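You operate a simulated robot arm through the tools that you are given. There is no shell and no other tool.

The job below is to be done with a simulated robot arm. You get a single attempt, and the scene is never put back.

## Task
Load the white pad into the test filter, close it up and pump it to 3 bar.
Fine: push the plate home, lock it, shut the drain and open the feed first.

Only the result counts: the job must be done as asked and must still hold three seconds after the hand-in. Knocking over, shifting, dropping, spilling or breaking anything else fails it.

## Robot
A 6-joint arm with a two-finger gripper, fixed in place. Base frame: the origin is at the foot of the arm, x ahead of it, y to its left, z up. Units: mm, rad, N and s.
Its first joint turns from -2.897 to 2.897 rad. Payload 2.45 kg.
The TCP is the grasp point between the finger pads, 20 mm short of the fingertips. In the tool frame z runs along the fingers and y along their closing line. Largest opening 140 mm; the body of the gripper starts 168 mm behind the TCP.
Orientation is that of the tool frame in the base frame, as a unit quaternion [x, y, z, w]. With the fingers straight down and closing along the base's y, the tool's x points along the base's -x, its y along +y and its z along -z.

## Interface
- The arm moves only by the tool move_arm. Its argument "steps" is a list of rows, each a list of 6 numbers: the shift along the tool's x, y, z in m, then the turn, a rotation vector about the tool's x, y, z in rad. In form: [[dx, dy, dz, ax, ay, az], ...]. A call has 1 to 20 rows; each row is the pose to reach, as a shift and turn from the pose commanded when the call began, along the tool's axes at that moment. "grip" is the opening in per cent of the stroke, from 0 (shut) to 100 (fully open), set as the call begins (left out, the last holds). Each row takes 0.2 s and may step no farther than 50 mm and 0.15 rad from the row before; otherwise, or with a gripper value out of range, the whole call is refused. Where a pose cannot be reached the arm comes as near as it can. A force on the tool above 70 N (or 10 N above the force at the start of the call, whichever is more), or a blocked arm, ends the call early, and 0.2 s more pass. Each finger travels about 45 mm/s and halts on what it meets, pressing with about 36 N; the grip force reading is that of the motor and also rises with nothing between the fingers. The clock runs only during rows and for 0.2 s after the last one: add rows that repeat a pose to give the fingers time. The reply holds the time, the measured pose of the TCP, the force on the tool along the base axes, the opening and the grip force, in the units named above and with some noise, with the torque about the TCP (base axes, N m) and any sound that the robot's microphone picked up.
- Cameras (640 x 400 px; columns grow to the right, rows downward): "scene" is fixed at [54.7, 640, 1545.9]; the picture's right is [-0.39, -0.92, 0.00], its down [-0.42, 0.18, -0.89] and it looks along [0.82, -0.34, -0.46] (base axes); focal length 322 px, centre (320, 200). "wrist" rides on the gripper at [78, 11, -209] in the tool frame; the picture's right is [-0.14, 0.99, 0.00], its down [-0.92, -0.13, -0.37] and it looks along [-0.36, -0.05, 0.93] (tool axes); focal length 280 px, centre (320, 200). There is no depth. A picture from a camera that has moved, and an enlarged one, comes with that camera's place and axes in the base frame and with its lens. The place of the scene camera against the robot may be out by one fixed shift of up to 18 mm in any direction.
- camera(camera): a new picture of that camera. The clock stands still meanwhile.
- enlarge(camera, box): a new picture of the part [left, top, right, bottom] of that camera's present view, enlarged. The clock stands still meanwhile.
- close_job(): hands the job in; it is judged then, once.

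Places have to be worked out from the pictures, the camera data and where the tool is seen. Open the gripper and draw the arm clear of the work before you hand the job in, unless the task says otherwise.

The tools are called after "Emit:" by a JSON object that holds its "api" and its "payload". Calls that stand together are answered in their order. move_arm: Moves the arm, as the interface text tells. Its arguments: {"type":"object","properties":{"steps":{"type":"array","items":{"type":"array","items":{"type":"number"}}},"grip":{"type":"number"}},"required":["steps"]} The other tools are called the same way: camera (camera) takes a picture; enlarge (camera, box) takes an enlarged picture of a part of a camera's view; close_job () hands the job in.

At the start:

```text
clock: 0.0
tool_pos: [669.3, 130.8, 1120.8]
tcp_rot: [0.0, 1.0, 0.0, 0.0]
ft_force: [0.0, 0.3, 0.0]
moment: [-0.02, 0.02, -0.03]
finger_gap: 140.1
finger_force: 0.0
```

scene: 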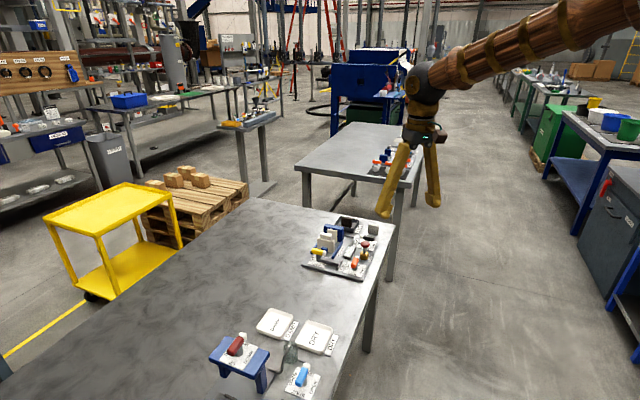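
wrist: 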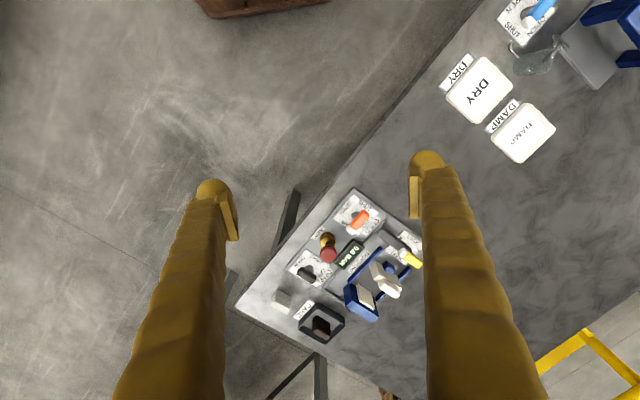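

The pictures show a filter rig near the far corner of the table, and two trays plus other equipment nearer. I'll enlarge both regions first.

Emit:
{"api": "enlarge", "payload": {"camera": "scene", "box": [290, 205, 400, 285]}}

Emit:
{"api": "enlarge", "payload": {"camera": "scene", "box": [200, 300, 350, 400]}}

Emit:
{"api": "enlarge", "payload": {"camera": "wrist", "box": [230, 180, 430, 350]}}

Emit:
{"api": "enlarge", "payload": {"camera": "wrist", "box": [430, 0, 640, 170]}}

Emit:
{"api": "enlarge", "payload": {"camera": "scene", "box": [350, 130, 430, 190]}}

```text
5.00 times, centred on (345, 245) of scene
camera zoom: at [54.7, 640.0, 1545.9], right [-0.39, -0.92, 0.0], down [-0.42, 0.18, -0.89], along [0.82, -0.34, -0.46], focal length 1612 px, centre (195, -25)
```

zoom: 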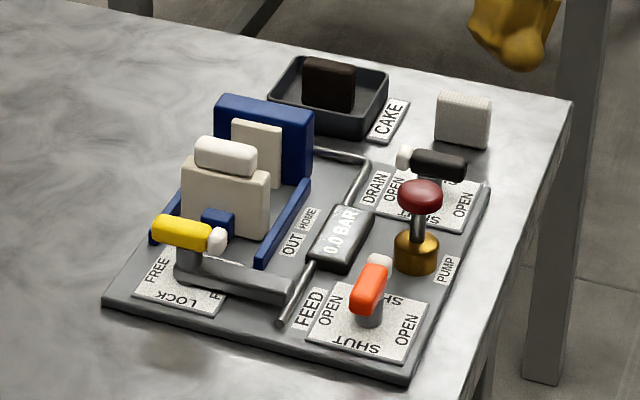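

```text
4.00 times, centred on (275, 350) of scene
camera zoom: at [54.7, 640.0, 1545.9], right [-0.39, -0.92, 0.0], down [-0.42, 0.18, -0.89], along [0.82, -0.34, -0.46], focal length 1290 px, centre (500, -400)
```

zoom: 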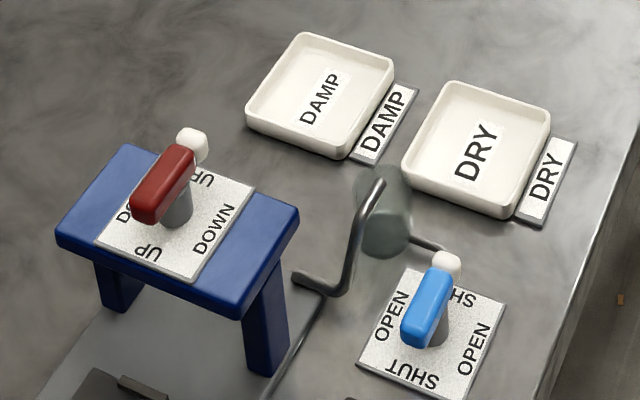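

```text
2.35 times, centred on (330, 265) of wrist
camera zoom: at [590.7, 141.7, 1330.0], right [0.14, 0.99, 0.0], down [0.92, -0.13, 0.37], along [0.36, -0.05, -0.93], focal length 660 px, centre (296, 47)
```

zoom: 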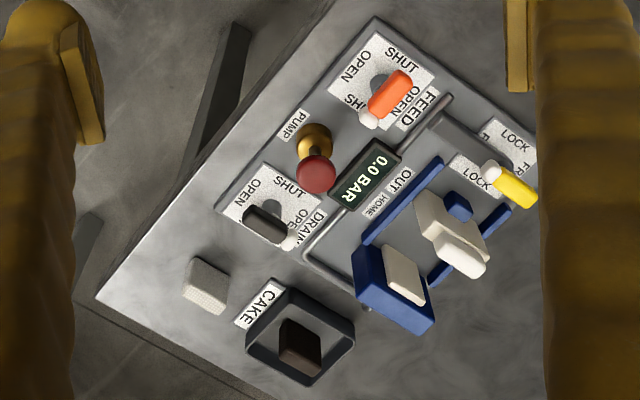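

```text
2.35 times, centred on (535, 85) of wrist
camera zoom: at [590.7, 141.7, 1330.0], right [0.14, 0.99, 0.0], down [0.92, -0.13, 0.37], along [0.36, -0.05, -0.93], focal length 660 px, centre (-186, 471)
```

zoom: 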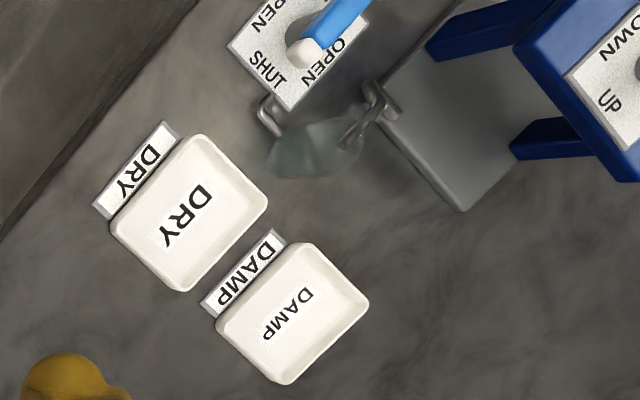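

```text
6.67 times, centred on (390, 160) of scene
camera zoom: at [54.7, 640.0, 1545.9], right [-0.39, -0.92, 0.0], down [-0.42, 0.18, -0.89], along [0.82, -0.34, -0.46], focal length 2150 px, centre (-147, 467)
```

zoom: 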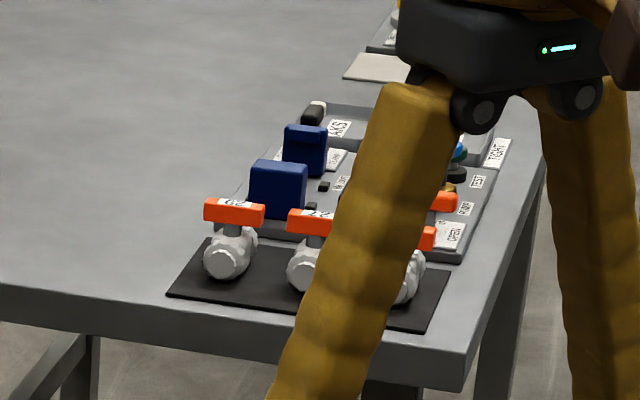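

The rig holds a blue end wall, a sliding plate, a yellow lock lever, a black drain handle, an orange feed handle and a red pump knob. The whitish textured block beside it is probably the pad. I'll move the wrist camera over the rig so I can triangulate its parts.

Emit:
{"api": "move_arm", "payload": {"steps": [[-0.04, 0.02, 0, 0, 0, 0], [-0.08, 0.04, 0, 0, 0, 0], [-0.12, 0.06, 0, 0, 0, 0], [-0.15, 0.07, 0, 0, 0, 0], [-0.15, 0.07, 0, 0, 0, 0]]}}

Emit:
{"api": "camera", "payload": {"camera": "wrist"}}

```text
clock: 1.2
tool_pos: [817.3, 201.7, 1122.1]
tcp_rot: [0.0, 1.0, 0.0, 0.0]
ft_force: [0.1, 0.6, -0.4]
moment: [0.0, 0.01, -0.02]
finger_gap: 139.8
finger_force: 0.0
```

```text
taken
camera wrist: at [739.1, 212.5, 1330.5], right [0.14, 0.99, 0.0], down [0.92, -0.13, 0.37], along [0.36, -0.05, -0.93], focal length 280 px, centre (320, 200)
```

wrist: 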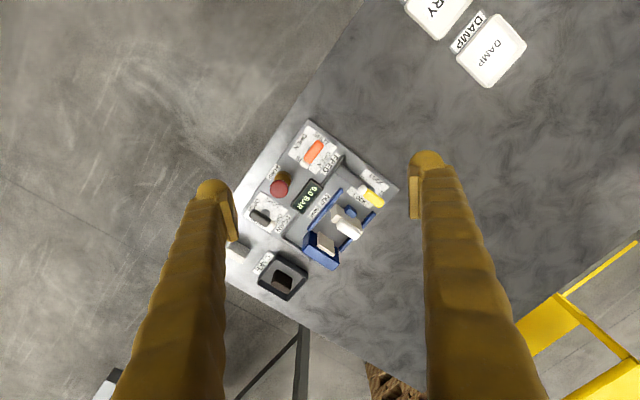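

Emit:
{"api": "enlarge", "payload": {"camera": "wrist", "box": [220, 110, 410, 310]}}

Emit:
{"api": "camera", "payload": {"camera": "scene"}}

```text
2.00 times, centred on (315, 210) of wrist
camera zoom: at [739.1, 212.5, 1330.5], right [0.14, 0.99, 0.0], down [0.92, -0.13, 0.37], along [0.36, -0.05, -0.93], focal length 561 px, centre (330, 180)
```

zoom: 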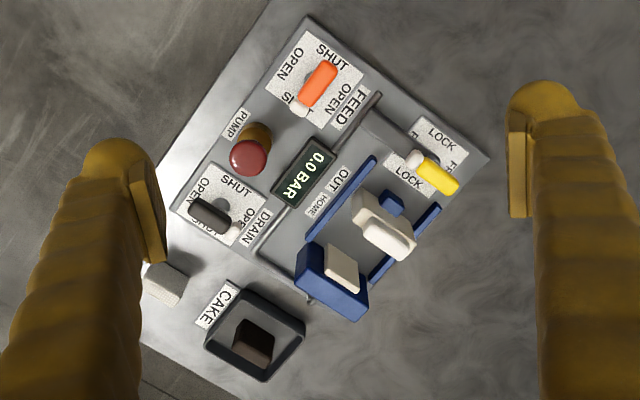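

```text
taken
```

scene: 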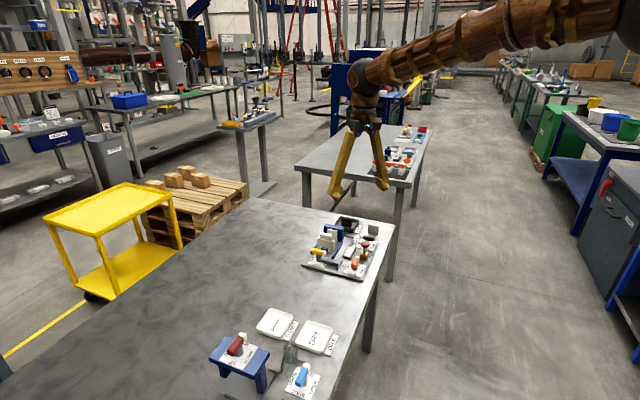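

Comparing the two wrist views puts the table near z≈785, with the rig turned about 45°. The home direction is roughly (+0.7,-0.7), and the pad is near (1038,-14). I'll go lower for a closer look.

Emit:
{"api": "move_arm", "payload": {"steps": [[-0.02, 0, 0.04, 0, 0, 0], [-0.04, 0, 0.08, 0, 0, 0], [-0.06, 0, 0.12, 0, 0, 0], [-0.07, 0, 0.165, 0, 0, 0], [-0.07, 0, 0.165, 0, 0, 0]]}}

Emit:
{"api": "camera", "payload": {"camera": "wrist"}}

Emit:
{"api": "enlarge", "payload": {"camera": "wrist", "box": [220, 60, 420, 185]}}

Emit:
{"api": "enlarge", "payload": {"camera": "wrist", "box": [220, 160, 420, 285]}}

```text
clock: 2.4
tool_pos: [889.1, 202.0, 956.1]
tcp_rot: [0.0, 1.0, 0.0, 0.0]
ft_force: [0.0, -0.7, 0.2]
moment: [0.01, -0.01, -0.04]
finger_gap: 140.0
finger_force: 0.0
```

```text
taken
camera wrist: at [810.5, 212.1, 1164.6], right [0.14, 0.99, 0.0], down [0.92, -0.13, 0.37], along [0.37, -0.05, -0.93], focal length 280 px, centre (320, 200)
```

wrist: 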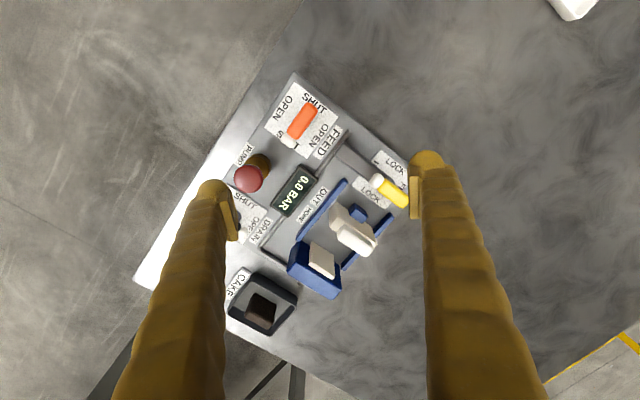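

```text
3.20 times, centred on (320, 122) of wrist
camera zoom: at [810.5, 212.1, 1164.6], right [0.14, 0.99, 0.0], down [0.92, -0.13, 0.37], along [0.37, -0.05, -0.93], focal length 897 px, centre (320, 448)
```

zoom: 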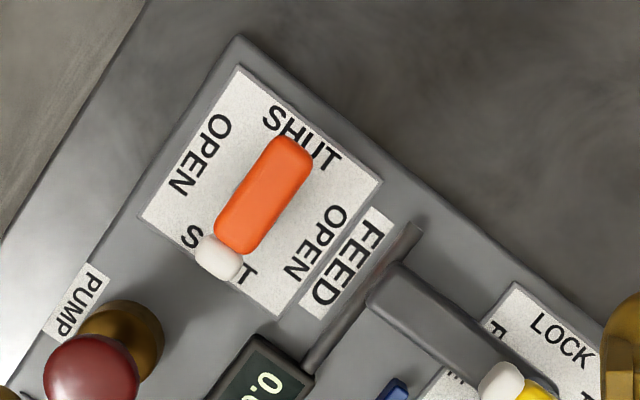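

```text
3.20 times, centred on (320, 222) of wrist
camera zoom: at [810.5, 212.1, 1164.6], right [0.14, 0.99, 0.0], down [0.92, -0.13, 0.37], along [0.37, -0.05, -0.93], focal length 897 px, centre (320, 128)
```

zoom: 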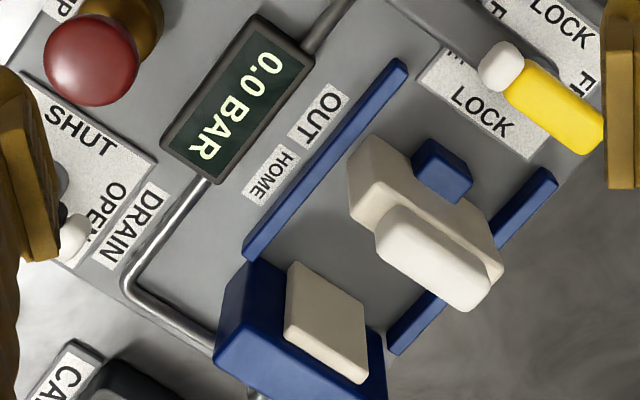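

Now I can read the details: the feed tip points at SHUT, the drain tip at OPEN, and the lock tip at FREE. I'll yaw the tool +45° so the fingers close along the rig's cross axis, then shift over to look at the pad.

Emit:
{"api": "move_arm", "payload": {"steps": [[-0.02, -0.03, 0, 0, 0, 0.131], [-0.04, -0.06, 0, 0, 0, 0.262], [-0.06, -0.09, 0, 0, 0, 0.393], [-0.08, -0.12, 0, 0, 0, 0.524], [-0.09, -0.15, 0, 0, 0, 0.655], [-0.104, -0.187, 0, 0, 0, 0.785], [-0.104, -0.187, 0, 0, 0, 0.785]]}}

Emit:
{"api": "camera", "payload": {"camera": "wrist"}}

Emit:
{"api": "enlarge", "payload": {"camera": "wrist", "box": [220, 110, 420, 235]}}

```text
clock: 4.0
tool_pos: [994.1, 16.3, 957.3]
tcp_rot: [0.383, 0.924, 0.0, 0.0]
ft_force: [0.8, 1.0, 0.3]
moment: [0.0, -0.02, -0.02]
finger_gap: 140.1
finger_force: 0.0
```

```text
taken
camera wrist: at [946.1, 78.4, 1165.7], right [0.8, 0.6, 0.0], down [0.56, -0.74, 0.37], along [0.22, -0.29, -0.93], focal length 280 px, centre (320, 200)
```

wrist: 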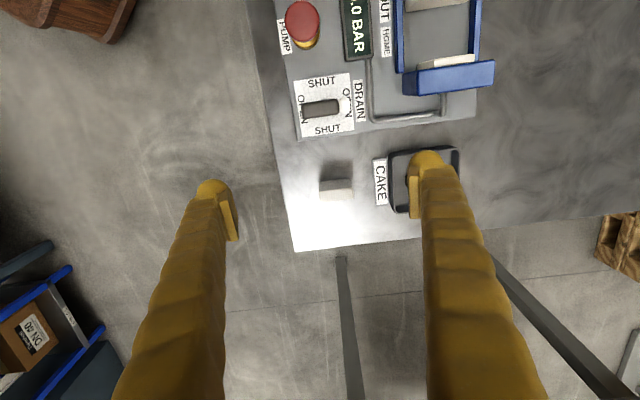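

```text
3.20 times, centred on (320, 172) of wrist
camera zoom: at [946.1, 78.4, 1165.7], right [0.8, 0.6, 0.0], down [0.56, -0.74, 0.37], along [0.22, -0.29, -0.93], focal length 897 px, centre (320, 288)
```

zoom: 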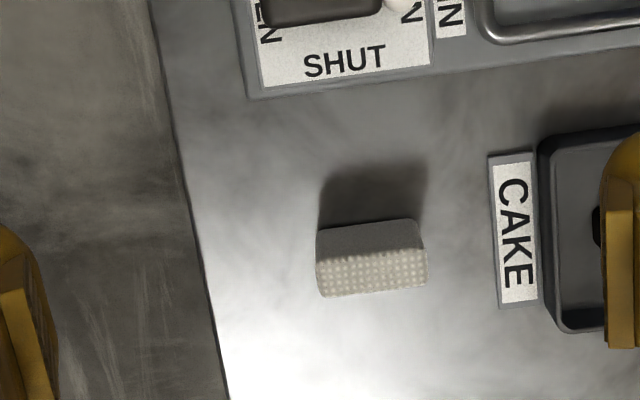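

The pad stands upright, about 43 wide × 17 thick × 45 tall, near (1039,-9). Next I'll move over the filter slot to measure the gap between the wall face and the sliding plate.

Emit:
{"api": "move_arm", "payload": {"steps": [[0.02, 0.04, 0, 0, 0, 0], [0.04, 0.08, 0, 0, 0, 0], [0.063, 0.12, 0, 0, 0, 0], [0.063, 0.12, 0, 0, 0, 0]]}}

Emit:
{"api": "camera", "payload": {"camera": "wrist"}}

Emit:
{"api": "enlarge", "payload": {"camera": "wrist", "box": [230, 20, 430, 145]}}

```text
clock: 5.0
tool_pos: [1034.7, 143.4, 957.5]
tcp_rot: [0.382, 0.924, 0.0, 0.0]
ft_force: [0.0, 0.6, 0.3]
moment: [0.0, 0.02, -0.01]
finger_gap: 140.1
finger_force: 0.2
```

```text
taken
camera wrist: at [986.7, 206.5, 1166.1], right [0.8, 0.6, 0.0], down [0.56, -0.74, 0.37], along [0.22, -0.29, -0.93], focal length 280 px, centre (320, 200)
```

wrist: 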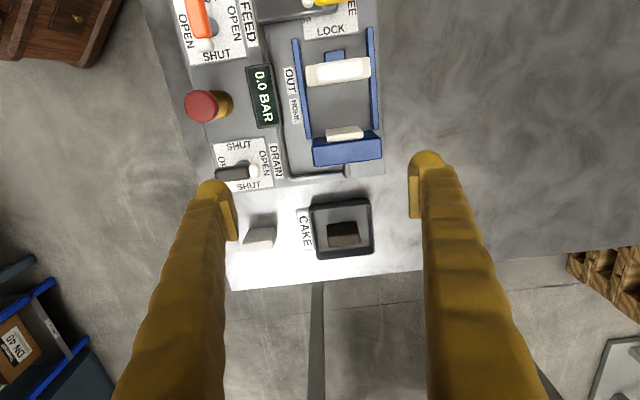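

```text
3.20 times, centred on (330, 82) of wrist
camera zoom: at [986.7, 206.5, 1166.1], right [0.8, 0.6, 0.0], down [0.56, -0.74, 0.37], along [0.22, -0.29, -0.93], focal length 897 px, centre (288, 576)
```

zoom: 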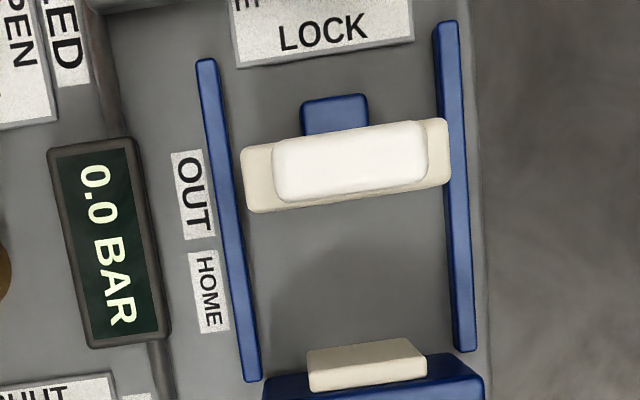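

Reach at r≈1045 is fine. I'll zoom in on the slot and wall face from this position.

Emit:
{"api": "enlarge", "payload": {"camera": "wrist", "box": [280, 90, 400, 185]}}

Emit:
{"api": "enlarge", "payload": {"camera": "scene", "box": [305, 215, 355, 265]}}

Emit:
{"api": "enlarge", "payload": {"camera": "wrist", "box": [200, 120, 380, 270]}}

```text
4.21 times, centred on (340, 138) of wrist
camera zoom: at [986.7, 206.5, 1166.1], right [0.8, 0.6, 0.0], down [0.56, -0.74, 0.37], along [0.22, -0.29, -0.93], focal length 1181 px, centre (236, 463)
```

zoom: 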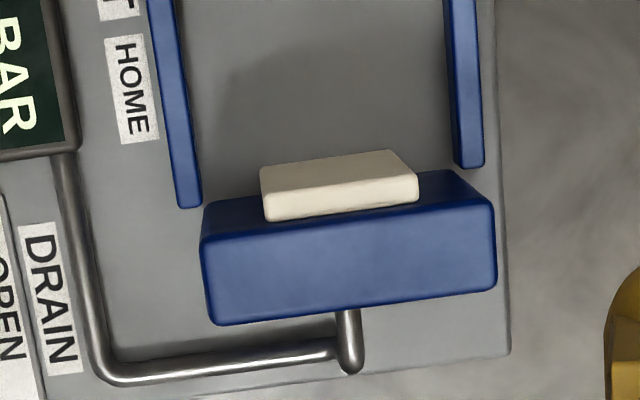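

```text
8.00 times, centred on (330, 240) of scene
camera zoom: at [54.7, 640.0, 1545.9], right [-0.39, -0.92, 0.0], down [-0.42, 0.18, -0.89], along [0.82, -0.34, -0.46], focal length 2580 px, centre (240, -120)
```

zoom: 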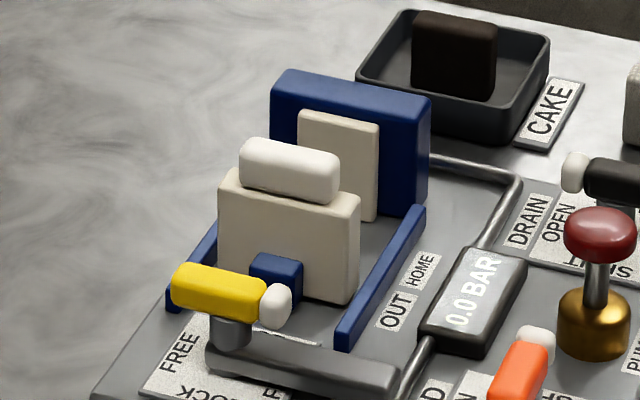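

```text
2.67 times, centred on (290, 195) of wrist
camera zoom: at [986.7, 206.5, 1166.1], right [0.8, 0.6, 0.0], down [0.56, -0.74, 0.37], along [0.22, -0.29, -0.93], focal length 748 px, centre (400, 213)
```

zoom: 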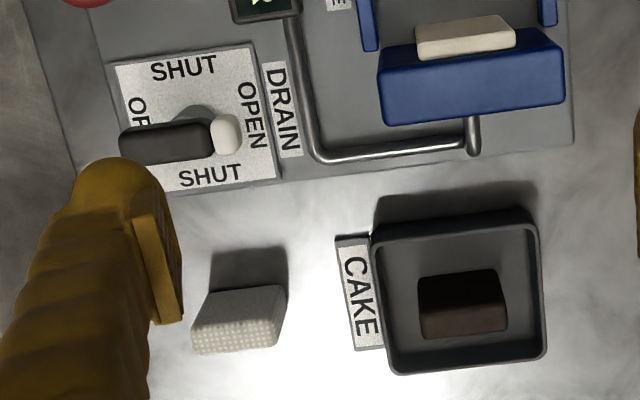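

Working it out in rig coordinates (h along home, q across), the boss face is at h≈602 and the plate's front face at h≈547, so the gap is about 54 mm. The pad is about 44×18×33 tall, centred near (1043,-13). I'll move above the pad with the gripper partly open.

Emit:
{"api": "move_arm", "payload": {"steps": [[-0.03, -0.026, 0, 0, 0, 0], [-0.06, -0.052, 0, 0, 0, 0], [-0.09, -0.078, 0, 0, 0, 0], [-0.1167, -0.1044, 0.01, 0, 0, 0], [-0.1167, -0.1044, 0.05, 0, 0, 0], [-0.1167, -0.1044, 0.0875, 0, 0, 0], [-0.1167, -0.1044, 0.0875, 0, 0, 0]], "grip": 46}}

Emit:
{"api": "camera", "payload": {"camera": "wrist"}}

Emit:
{"api": "camera", "payload": {"camera": "scene"}}

```text
clock: 6.6
tool_pos: [1043.3, -13.4, 864.7]
tcp_rot: [0.383, 0.924, 0.0, 0.0]
ft_force: [0.5, -0.4, 0.6]
moment: [-0.03, 0.0, 0.01]
finger_gap: 64.3
finger_force: 0.0
```

```text
taken
camera wrist: at [995.9, 49.7, 1075.1], right [0.8, 0.6, 0.0], down [0.56, -0.74, 0.37], along [0.22, -0.29, -0.93], focal length 280 px, centre (320, 200)
```

wrist: 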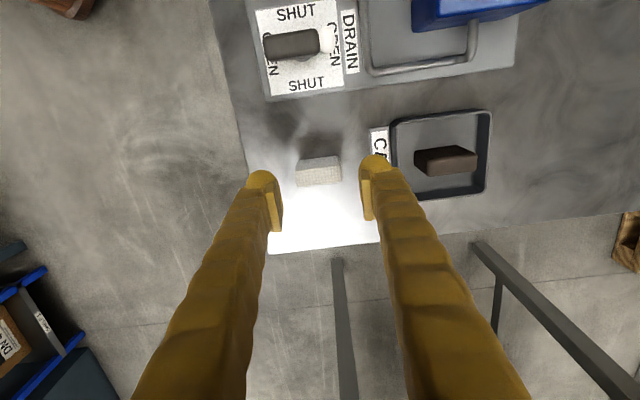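

```text
taken
```

scene: 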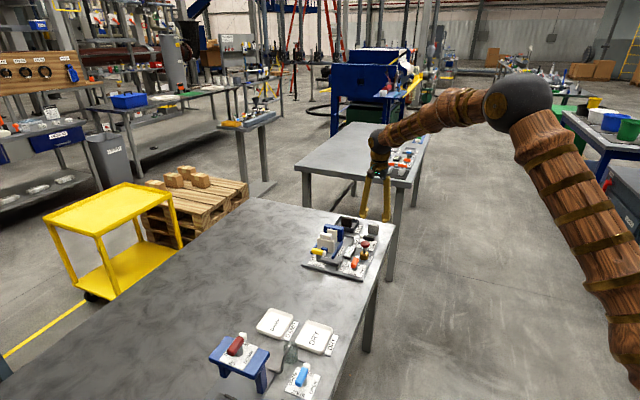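

The fingers straddle the pad. I'll zoom in to check the alignment before descending.

Emit:
{"api": "enlarge", "payload": {"camera": "wrist", "box": [240, 130, 400, 230]}}

```text
4.00 times, centred on (320, 180) of wrist
camera zoom: at [995.9, 49.7, 1075.1], right [0.8, 0.6, 0.0], down [0.56, -0.74, 0.37], along [0.22, -0.29, -0.93], focal length 1122 px, centre (320, 280)
```

zoom: 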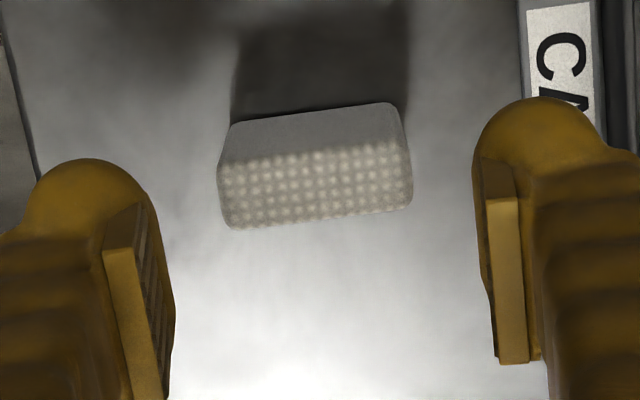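

The readings agree: the pad centre is at h≈747, q≈728, right under the TCP. Descending to grip its upper half.

Emit:
{"api": "move_arm", "payload": {"steps": [[0, 0, 0.02, 0, 0, 0], [0, 0, 0.04, 0, 0, 0], [0, 0, 0.04, 0, 0, 0]]}}

```text
clock: 7.4
tool_pos: [1042.2, -13.6, 827.0]
tcp_rot: [0.383, 0.924, 0.0, 0.0]
ft_force: [0.1, -0.3, 0.7]
moment: [-0.01, -0.02, -0.01]
finger_gap: 64.1
finger_force: 0.1
```

The TCP is at z=827. I'll go 6 mm lower and close on the pad.

Emit:
{"api": "move_arm", "payload": {"steps": [[0, 0, 0.006, 0, 0, 0], [0, 0, 0.006, 0, 0, 0]]}}

Emit:
{"api": "move_arm", "payload": {"steps": [[0, 0, 0, 0, 0, 0], [0, 0, 0, 0, 0, 0], [0, 0, 0, 0, 0, 0], [0, 0, 0, 0, 0, 0]], "grip": 25}}

Emit:
{"api": "camera", "payload": {"camera": "wrist"}}

```text
clock: 8.0
tool_pos: [1042.9, -11.8, 820.7]
tcp_rot: [0.382, 0.924, 0.0, 0.0]
ft_force: [0.1, 0.3, 0.2]
moment: [-0.01, -0.02, -0.01]
finger_gap: 64.6
finger_force: 0.0
```

```text
clock: 9.0
tool_pos: [1042.7, -12.7, 822.1]
tcp_rot: [0.382, 0.924, 0.0, 0.0]
ft_force: [0.1, 0.2, 0.8]
moment: [0.02, -0.05, 0.02]
finger_gap: 44.1
finger_force: 35.8
```

```text
taken
camera wrist: at [994.7, 50.2, 1030.4], right [0.8, 0.6, 0.0], down [0.56, -0.74, 0.37], along [0.22, -0.29, -0.93], focal length 280 px, centre (320, 200)
```

wrist: 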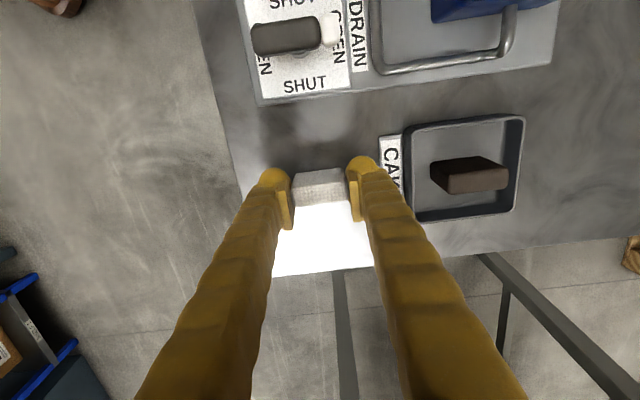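

Gripped at 44.1 mm with 36 N. Lifting straight up 100 mm.

Emit:
{"api": "move_arm", "payload": {"steps": [[0, 0, -0.02, 0, 0, 0], [0, 0, -0.05, 0, 0, 0], [0, 0, -0.08, 0, 0, 0], [0, 0, -0.11, 0, 0, 0], [0, 0, -0.11, 0, 0, 0]]}}

Emit:
{"api": "camera", "payload": {"camera": "wrist"}}

Emit:
{"api": "enlarge", "payload": {"camera": "scene", "box": [300, 160, 420, 260]}}

```text
clock: 10.2
tool_pos: [1042.1, -13.0, 930.6]
tcp_rot: [0.382, 0.924, 0.0, 0.0]
ft_force: [-0.8, -0.5, 0.0]
moment: [0.05, 0.02, 0.01]
finger_gap: 44.5
finger_force: 36.1
```

```text
taken
camera wrist: at [994.8, 49.7, 1139.7], right [0.8, 0.6, 0.0], down [0.56, -0.74, 0.37], along [0.22, -0.29, -0.93], focal length 280 px, centre (320, 200)
```

wrist: 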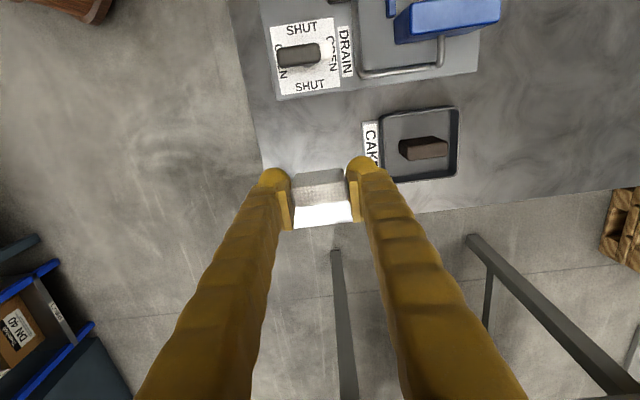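

```text
4.00 times, centred on (360, 210) of scene
camera zoom: at [54.7, 640.0, 1545.9], right [-0.39, -0.92, 0.0], down [-0.42, 0.18, -0.89], along [0.82, -0.34, -0.46], focal length 1290 px, centre (160, 160)
```

zoom: 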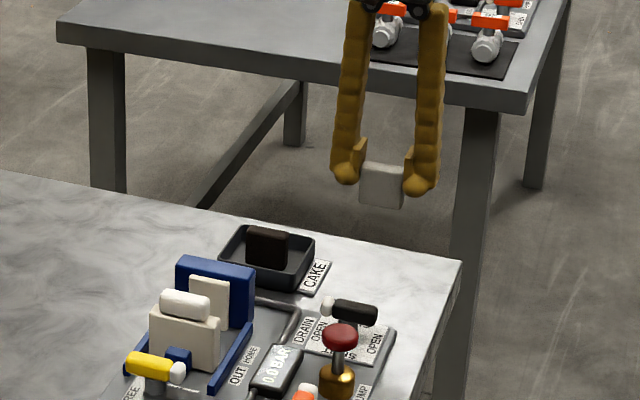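

The pad is held upright. I'll zoom in on it in the scene view to confirm its height below the fingertips.

Emit:
{"api": "enlarge", "payload": {"camera": "scene", "box": [370, 185, 420, 220]}}

Emit:
{"api": "enlarge", "payload": {"camera": "wrist", "box": [260, 140, 380, 240]}}

```text
11.43 times, centred on (395, 202) of scene
camera zoom: at [54.7, 640.0, 1545.9], right [-0.39, -0.92, 0.0], down [-0.42, 0.18, -0.89], along [0.82, -0.34, -0.46], focal length 3686 px, centre (-537, 171)
```

zoom: 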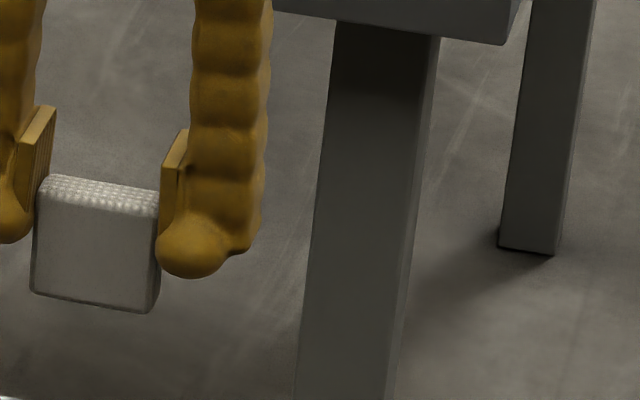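

```text
4.00 times, centred on (320, 190) of wrist
camera zoom: at [994.8, 49.7, 1139.7], right [0.8, 0.6, 0.0], down [0.56, -0.74, 0.37], along [0.22, -0.29, -0.93], focal length 1122 px, centre (320, 240)
```

zoom: 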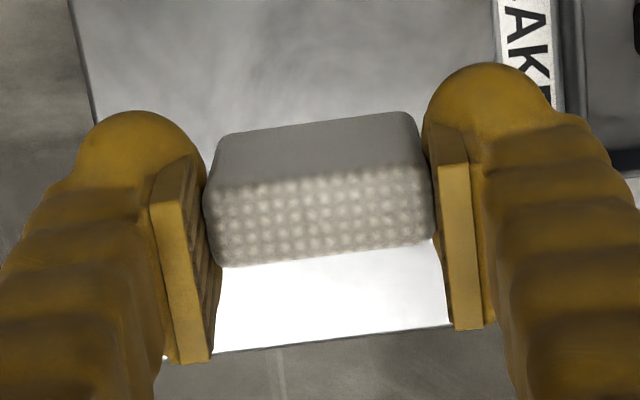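

The pad is about 44×16×40 and hangs about 18 mm below the fingertips. I'm carrying it at height to above the middle of the slot (h=575, q=865 → x≈1018, y≈205).

Emit:
{"api": "move_arm", "payload": {"steps": [[0.034, 0.027, 0, 0, 0, 0], [0.068, 0.054, 0, 0, 0, 0], [0.102, 0.081, 0, 0, 0, 0], [0.136, 0.108, 0, 0, 0, 0], [0.16, 0.128, 0, 0, 0, 0], [0.1711, 0.1373, 0, 0, 0, 0], [0.1711, 0.1373, 0, 0, 0, 0]]}}

Emit:
{"api": "camera", "payload": {"camera": "wrist"}}

Emit:
{"api": "enlarge", "payload": {"camera": "wrist", "box": [240, 80, 400, 240]}}

Emit:
{"api": "enlarge", "payload": {"camera": "scene", "box": [300, 185, 400, 275]}}

```text
clock: 11.8
tool_pos: [1018.6, 205.6, 932.3]
tcp_rot: [0.382, 0.924, 0.0, 0.0]
ft_force: [-0.5, 0.0, 0.0]
moment: [0.02, 0.02, 0.02]
finger_gap: 44.3
finger_force: 35.5
```

```text
taken
camera wrist: at [970.4, 267.7, 1141.7], right [0.8, 0.6, 0.0], down [0.56, -0.74, 0.37], along [0.22, -0.29, -0.93], focal length 280 px, centre (320, 200)
```

wrist: 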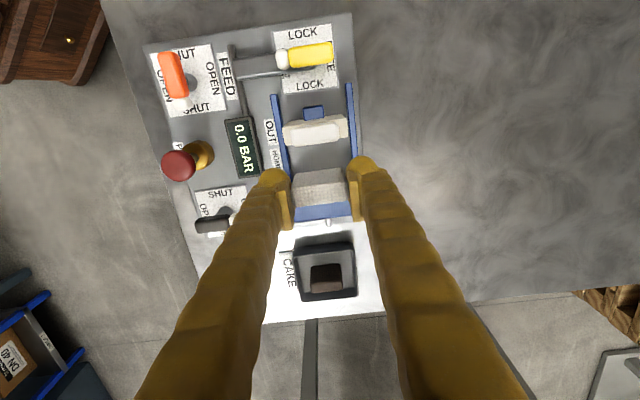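

```text
2.50 times, centred on (320, 160) of wrist
camera zoom: at [970.4, 267.7, 1141.7], right [0.8, 0.6, 0.0], down [0.56, -0.74, 0.37], along [0.22, -0.29, -0.93], focal length 701 px, centre (320, 300)
```

zoom: 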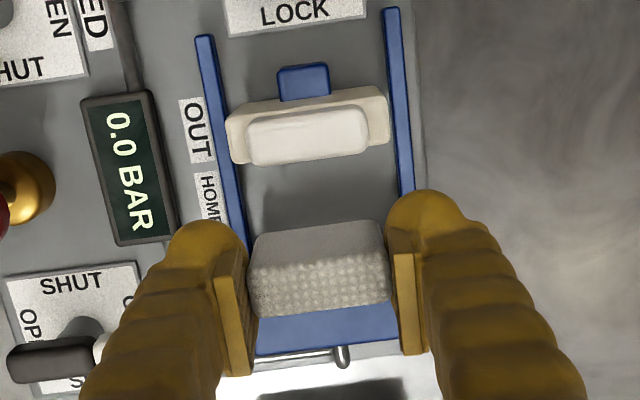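

```text
4.44 times, centred on (350, 230) of scene
camera zoom: at [54.7, 640.0, 1545.9], right [-0.39, -0.92, 0.0], down [-0.42, 0.18, -0.89], along [0.82, -0.34, -0.46], focal length 1433 px, centre (187, 67)
```

zoom: 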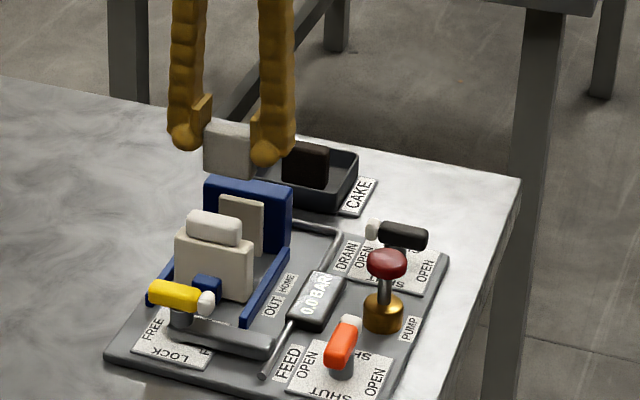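

Pad, slot and plate line up with the numbers. I'll lower it into the slot, stopping with the fingertips just above the rails.

Emit:
{"api": "move_arm", "payload": {"steps": [[0, 0, 0.03, 0, 0, 0], [0, 0, 0.06, 0, 0, 0], [0, 0, 0.08, 0, 0, 0], [0, 0, 0.089, 0, 0, 0], [0, 0, 0.089, 0, 0, 0]]}}

Emit:
{"api": "camera", "payload": {"camera": "wrist"}}

Emit:
{"api": "enlarge", "payload": {"camera": "scene", "box": [305, 200, 365, 260]}}

Emit:
{"api": "enlarge", "payload": {"camera": "wrist", "box": [240, 100, 400, 240]}}

```text
clock: 13.0
tool_pos: [1017.2, 205.4, 842.9]
tcp_rot: [0.383, 0.924, 0.0, 0.0]
ft_force: [-0.6, 0.3, -0.3]
moment: [-0.02, 0.04, 0.03]
finger_gap: 44.2
finger_force: 35.8
```

```text
taken
camera wrist: at [969.7, 267.9, 1053.0], right [0.8, 0.6, 0.0], down [0.56, -0.74, 0.37], along [0.22, -0.29, -0.93], focal length 280 px, centre (320, 200)
```

wrist: 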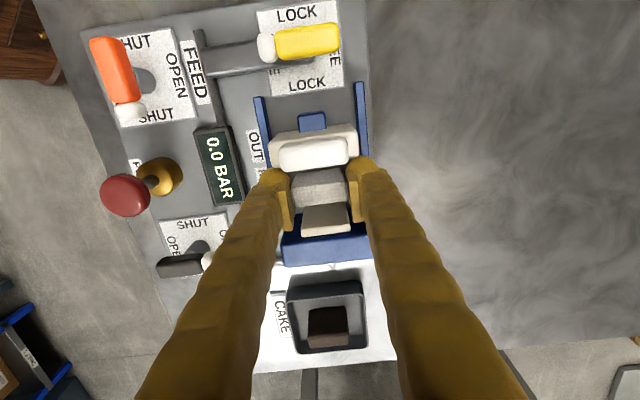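

```text
6.67 times, centred on (335, 230) of scene
camera zoom: at [54.7, 640.0, 1545.9], right [-0.39, -0.92, 0.0], down [-0.42, 0.18, -0.89], along [0.82, -0.34, -0.46], focal length 2150 px, centre (220, 0)
```

zoom: 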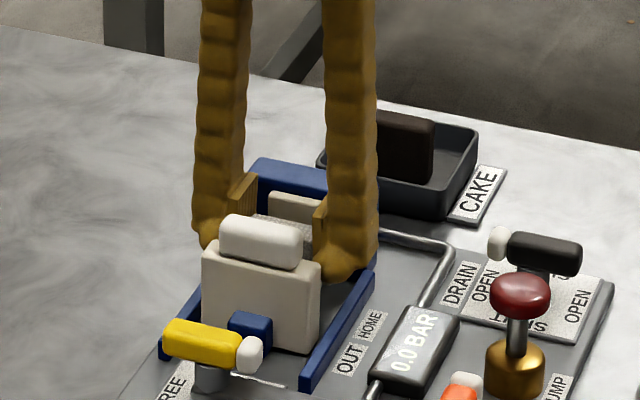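

```text
2.86 times, centred on (320, 170) of wrist
camera zoom: at [969.7, 267.9, 1053.0], right [0.8, 0.6, 0.0], down [0.56, -0.74, 0.37], along [0.22, -0.29, -0.93], focal length 801 px, centre (320, 286)
```

zoom: 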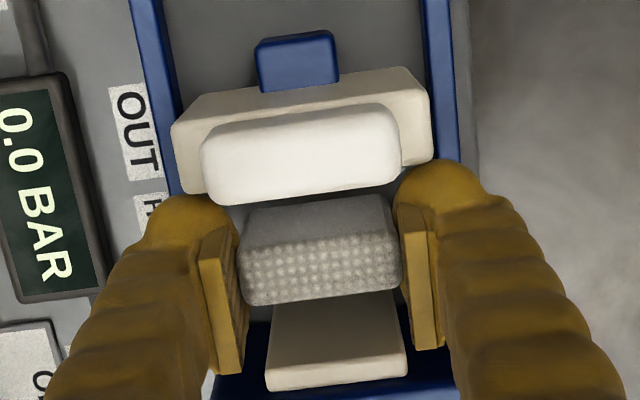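

The pad sits neatly in the gap with no contact yet. Lowering the last few millimetres in small steps.

Emit:
{"api": "move_arm", "payload": {"steps": [[0, 0, 0.003, 0, 0, 0], [0, 0, 0.006, 0, 0, 0], [0, 0, 0.006, 0, 0, 0]]}}

```text
clock: 13.8
tool_pos: [1018.6, 205.3, 838.0]
tcp_rot: [0.383, 0.924, -0.001, 0.001]
ft_force: [-0.2, 0.2, -0.5]
moment: [-0.04, 0.0, -0.03]
finger_gap: 44.4
finger_force: 35.4
```

Emit:
{"api": "move_arm", "payload": {"steps": [[0, 0, 0.002, 0, 0, 0], [0, 0, 0.004, 0, 0, 0], [0, 0, 0.004, 0, 0, 0]]}}

Emit:
{"api": "enlarge", "payload": {"camera": "scene", "box": [305, 200, 365, 260]}}

```text
clock: 14.6
tool_pos: [1018.2, 205.0, 833.9]
tcp_rot: [0.382, 0.924, 0.0, 0.0]
ft_force: [0.0, -0.1, -0.3]
moment: [-0.03, 0.01, -0.01]
finger_gap: 44.3
finger_force: 36.2
```

```text
6.67 times, centred on (335, 230) of scene
camera zoom: at [54.7, 640.0, 1545.9], right [-0.39, -0.92, 0.0], down [-0.42, 0.18, -0.89], along [0.82, -0.34, -0.46], focal length 2150 px, centre (220, 0)
```

zoom: 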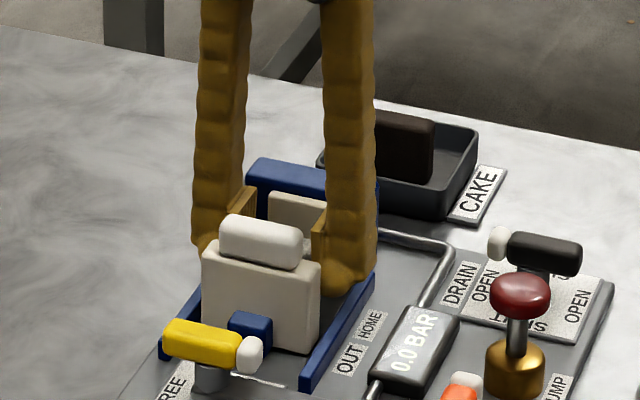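

Still no contact at z=834. I'll continue down in 1 mm steps.

Emit:
{"api": "move_arm", "payload": {"steps": [[0, 0, 0.001, 0, 0, 0], [0, 0, 0.002, 0, 0, 0], [0, 0, 0.003, 0, 0, 0], [0, 0, 0.003, 0, 0, 0]]}}

```text
clock: 15.6
tool_pos: [1018.5, 204.1, 830.5]
tcp_rot: [0.382, 0.924, -0.001, 0.0]
ft_force: [0.8, -3.1, 6.5]
moment: [-0.09, 0.01, 0.03]
finger_gap: 44.3
finger_force: 35.8
```

A 6.5 N upward force shows the pad has touched the floor. I'll open slightly to release it.

Emit:
{"api": "move_arm", "payload": {"steps": [[0, 0, -0.001, 0, 0, 0], [0, 0, -0.001, 0, 0, 0], [0, 0, -0.001, 0, 0, 0]], "grip": 40}}

Emit:
{"api": "move_arm", "payload": {"steps": [[0, 0, -0.03, 0, 0, 0], [0, 0, -0.06, 0, 0, 0], [0, 0, -0.1, 0, 0, 0], [0, 0, -0.1, 0, 0, 0]]}}

Emit:
{"api": "camera", "payload": {"camera": "wrist"}}

Emit:
{"api": "enlarge", "payload": {"camera": "wrist", "box": [240, 70, 400, 230]}}

```text
clock: 16.4
tool_pos: [1017.6, 205.9, 831.4]
tcp_rot: [0.382, 0.924, 0.0, 0.0]
ft_force: [-0.7, 0.2, -0.2]
moment: [-0.01, 0.02, 0.01]
finger_gap: 55.9
finger_force: 0.0
```

```text
clock: 17.4
tool_pos: [1015.9, 205.7, 932.6]
tcp_rot: [0.383, 0.924, -0.001, 0.0]
ft_force: [-0.6, -0.7, -1.0]
moment: [-0.05, 0.04, 0.05]
finger_gap: 55.9
finger_force: 0.1
```

```text
taken
camera wrist: at [969.1, 268.0, 1140.9], right [0.8, 0.6, 0.0], down [0.56, -0.74, 0.37], along [0.22, -0.29, -0.93], focal length 280 px, centre (320, 200)
```

wrist: 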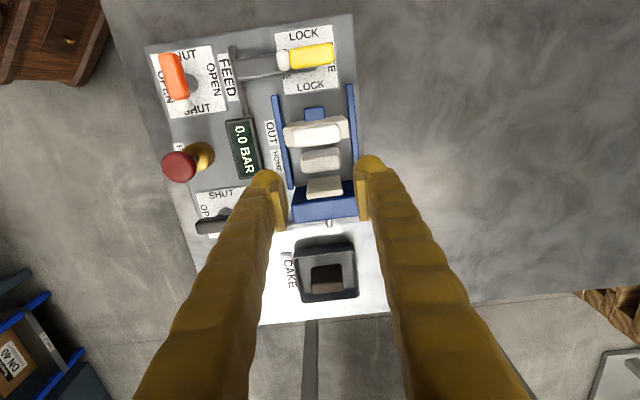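

```text
2.50 times, centred on (320, 150) of wrist
camera zoom: at [969.1, 268.0, 1140.9], right [0.8, 0.6, 0.0], down [0.56, -0.74, 0.37], along [0.22, -0.29, -0.93], focal length 701 px, centre (320, 325)
```

zoom: 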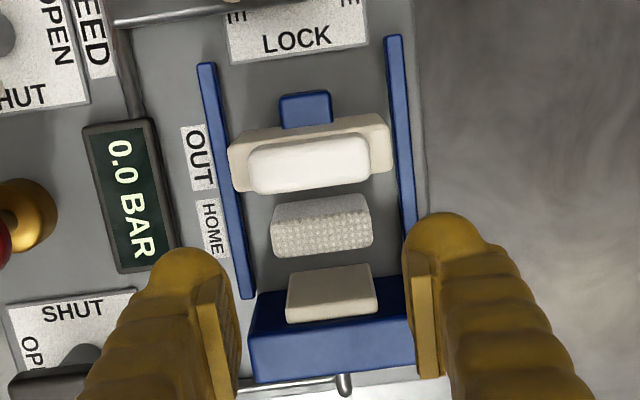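

The pad stands centred in the slot, with the plate still at OUT. I'll close the fingers, move behind the plate (h≈500) and lower to just above the blue lug so I can push against the plate's back.

Emit:
{"api": "move_arm", "payload": {"steps": [[0.035, 0.0005, 0, 0, 0, 0], [0.073, 0.001, 0, 0, 0, 0], [0.073, 0.001, 0, 0, 0, 0], [0.073, 0.001, 0, 0, 0, 0], [0.073, 0.001, 0, 0, 0, 0], [0.073, 0.001, 0.025, 0, 0, 0], [0.073, 0.001, 0.04, 0, 0, 0], [0.073, 0.001, 0.04, 0, 0, 0]], "grip": 0}}

Emit:
{"api": "camera", "payload": {"camera": "wrist"}}

Emit:
{"api": "enlarge", "payload": {"camera": "scene", "box": [305, 200, 365, 260]}}

```text
clock: 19.2
tool_pos: [967.6, 256.4, 892.8]
tcp_rot: [0.383, 0.924, 0.0, 0.0]
ft_force: [-0.6, 0.0, 0.1]
moment: [0.0, 0.01, 0.0]
finger_gap: 0.1
finger_force: 29.4
```

```text
taken
camera wrist: at [919.1, 320.0, 1100.8], right [0.8, 0.6, 0.0], down [0.56, -0.74, 0.37], along [0.22, -0.29, -0.93], focal length 280 px, centre (320, 200)
```

wrist: 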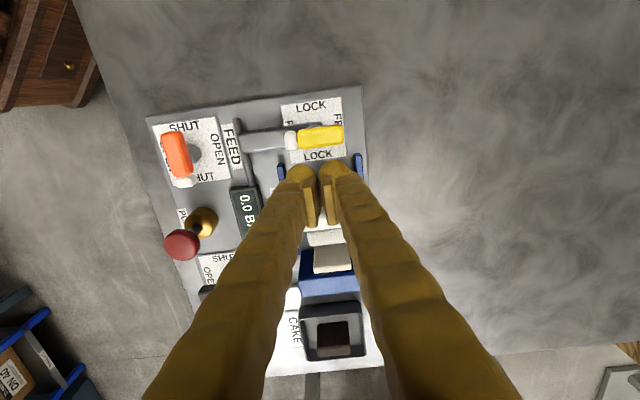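

```text
6.67 times, centred on (335, 230) of scene
camera zoom: at [54.7, 640.0, 1545.9], right [-0.39, -0.92, 0.0], down [-0.42, 0.18, -0.89], along [0.82, -0.34, -0.46], focal length 2150 px, centre (220, 0)
```

zoom: 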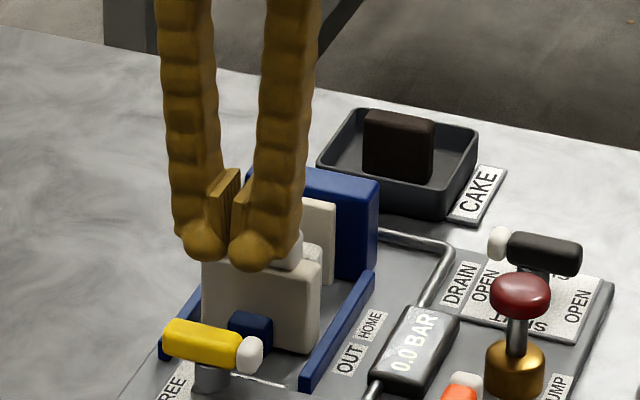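

The closed fingers are right behind the plate handle. Lowering to tip z≈838, alongside the back of the plate.

Emit:
{"api": "move_arm", "payload": {"steps": [[0, 0, 0.012, 0, 0, 0], [0, 0, 0.024, 0, 0, 0], [0, 0, 0.034, 0, 0, 0], [0, 0, 0.034, 0, 0, 0]]}}

Emit:
{"api": "enlarge", "payload": {"camera": "scene", "box": [305, 200, 365, 260]}}

Emit:
{"api": "enlarge", "payload": {"camera": "wrist", "box": [240, 80, 400, 240]}}

```text
clock: 20.2
tool_pos: [966.7, 257.8, 857.6]
tcp_rot: [0.383, 0.924, 0.0, 0.0]
ft_force: [-0.4, 0.4, 0.3]
moment: [0.0, -0.05, 0.03]
finger_gap: 0.1
finger_force: 29.1
```

```text
6.67 times, centred on (335, 230) of scene
camera zoom: at [54.7, 640.0, 1545.9], right [-0.39, -0.92, 0.0], down [-0.42, 0.18, -0.89], along [0.82, -0.34, -0.46], focal length 2150 px, centre (220, 0)
```

zoom: 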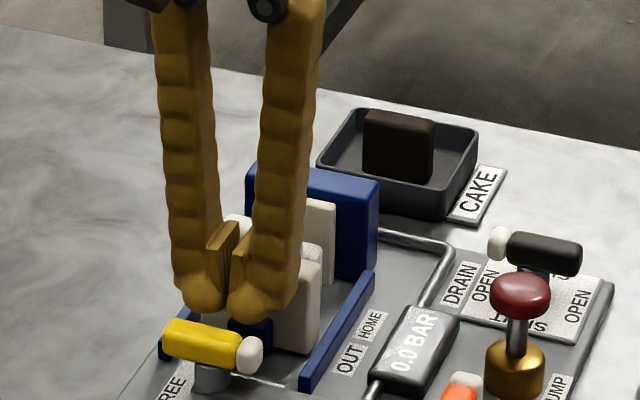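

```text
2.50 times, centred on (320, 160) of wrist
camera zoom: at [918.6, 320.7, 1067.0], right [0.8, 0.6, 0.0], down [0.56, -0.74, 0.37], along [0.22, -0.29, -0.93], focal length 701 px, centre (320, 300)
```

zoom: 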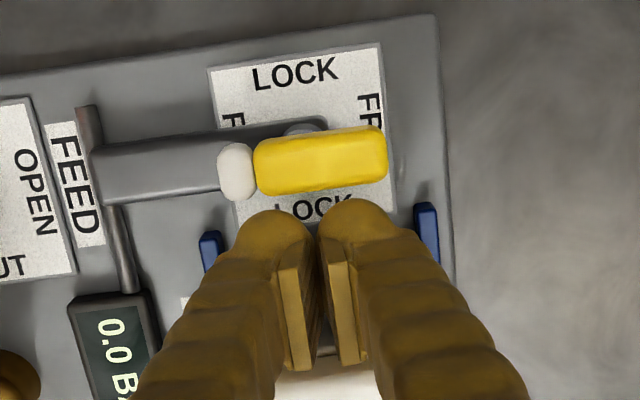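

The fingertips are beside the plate with the lug and lever clear. Pushing toward home (tool -x) in small rows and watching the force.

Emit:
{"api": "move_arm", "payload": {"steps": [[-0.005, 0, 0, 0, 0, 0], [-0.01, 0, 0, 0, 0, 0], [-0.015, 0, 0, 0, 0, 0], [-0.02, 0, 0, 0, 0, 0], [-0.025, 0, 0, 0, 0, 0], [-0.03, 0, 0, 0, 0, 0]]}}

Emit:
{"api": "enlarge", "payload": {"camera": "scene", "box": [305, 200, 365, 260]}}

```text
clock: 21.6
tool_pos: [988.9, 236.5, 857.9]
tcp_rot: [0.383, 0.924, 0.001, 0.0]
ft_force: [0.5, 0.5, 0.2]
moment: [0.03, 0.02, 0.0]
finger_gap: 0.0
finger_force: 29.3
```

```text
6.67 times, centred on (335, 230) of scene
camera zoom: at [54.7, 640.0, 1545.9], right [-0.39, -0.92, 0.0], down [-0.42, 0.18, -0.89], along [0.82, -0.34, -0.46], focal length 2150 px, centre (220, 0)
```

zoom: 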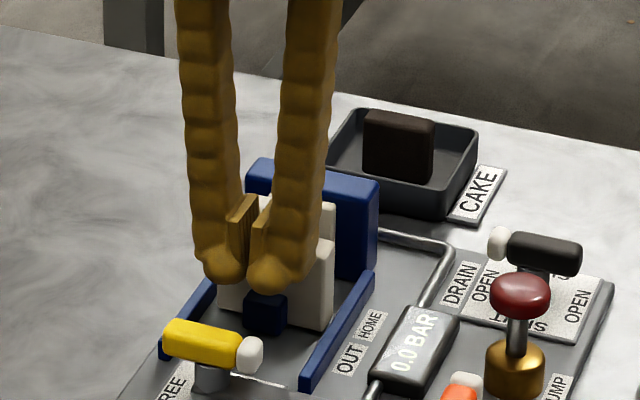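

The plate is sliding with almost no force and has moved about 20 mm. I'll keep pushing in 3 mm rows until it meets resistance.

Emit:
{"api": "move_arm", "payload": {"steps": [[-0.003, 0, 0, 0, 0, 0], [-0.006, 0, 0, 0, 0, 0], [-0.009, 0, 0, 0, 0, 0], [-0.012, 0, 0, 0, 0, 0], [-0.015, 0, 0, 0, 0, 0]]}}

Emit:
{"api": "enlarge", "payload": {"camera": "scene", "box": [305, 200, 365, 260]}}

```text
clock: 22.8
tool_pos: [995.4, 229.9, 857.5]
tcp_rot: [0.382, 0.924, 0.0, -0.001]
ft_force: [-55.5, 38.7, 15.3]
moment: [0.22, 0.41, -0.29]
finger_gap: 5.8
finger_force: 29.1
```

```text
6.67 times, centred on (335, 230) of scene
camera zoom: at [54.7, 640.0, 1545.9], right [-0.39, -0.92, 0.0], down [-0.42, 0.18, -0.89], along [0.82, -0.34, -0.46], focal length 2150 px, centre (220, 0)
```

zoom: 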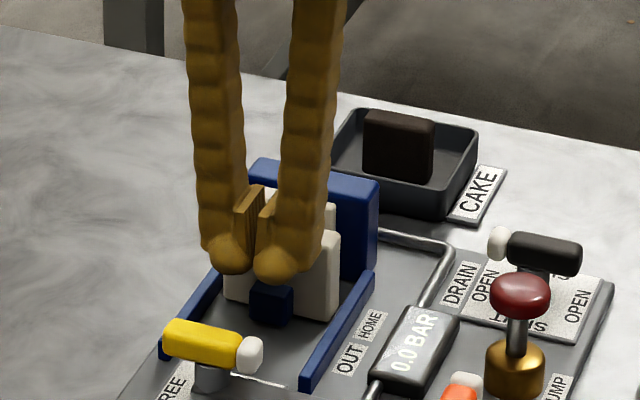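

The resistance rose to about 68 N, so the plate has met the pad and boss or its stop. I'll back off a little, lift, and look.

Emit:
{"api": "move_arm", "payload": {"steps": [[0.02, 0, 0, 0, 0, 0], [0.02, 0, -0.04, 0, 0, 0], [0.02, 0, -0.08, 0, 0, 0], [0.05, 0, -0.1, 0, 0, 0], [0.05, 0, -0.1, 0, 0, 0]]}}

Emit:
{"api": "enlarge", "payload": {"camera": "scene", "box": [305, 200, 365, 260]}}

Emit:
{"api": "camera", "payload": {"camera": "wrist"}}

```text
clock: 24.0
tool_pos: [963.7, 261.6, 959.8]
tcp_rot: [0.383, 0.924, 0.0, 0.0]
ft_force: [0.2, 0.1, 0.1]
moment: [0.0, 0.0, 0.0]
finger_gap: 0.1
finger_force: 29.4
```

```text
6.67 times, centred on (335, 230) of scene
camera zoom: at [54.7, 640.0, 1545.9], right [-0.39, -0.92, 0.0], down [-0.42, 0.18, -0.89], along [0.82, -0.34, -0.46], focal length 2150 px, centre (220, 0)
```

zoom: 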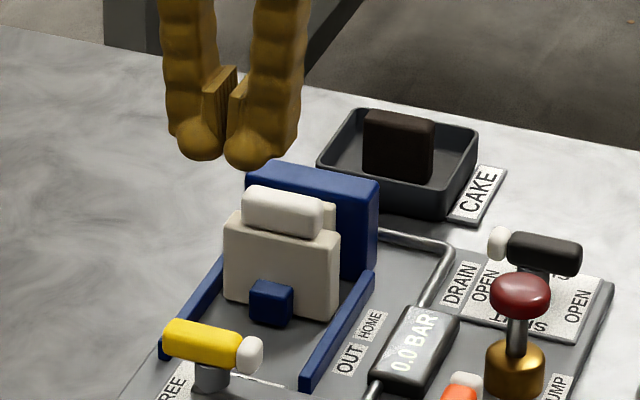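

```text
taken
camera wrist: at [914.9, 324.1, 1168.5], right [0.8, 0.6, 0.0], down [0.56, -0.74, 0.37], along [0.22, -0.29, -0.93], focal length 280 px, centre (320, 200)
```

wrist: 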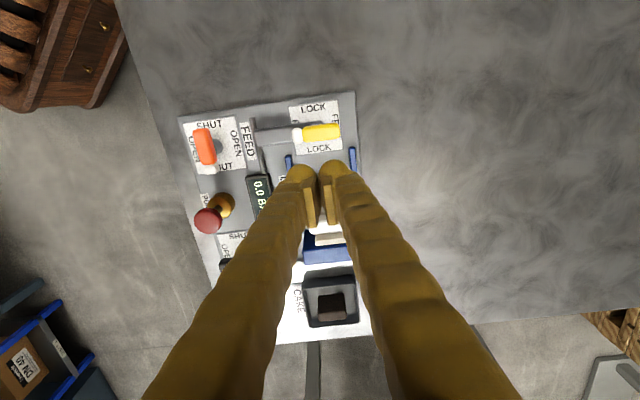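

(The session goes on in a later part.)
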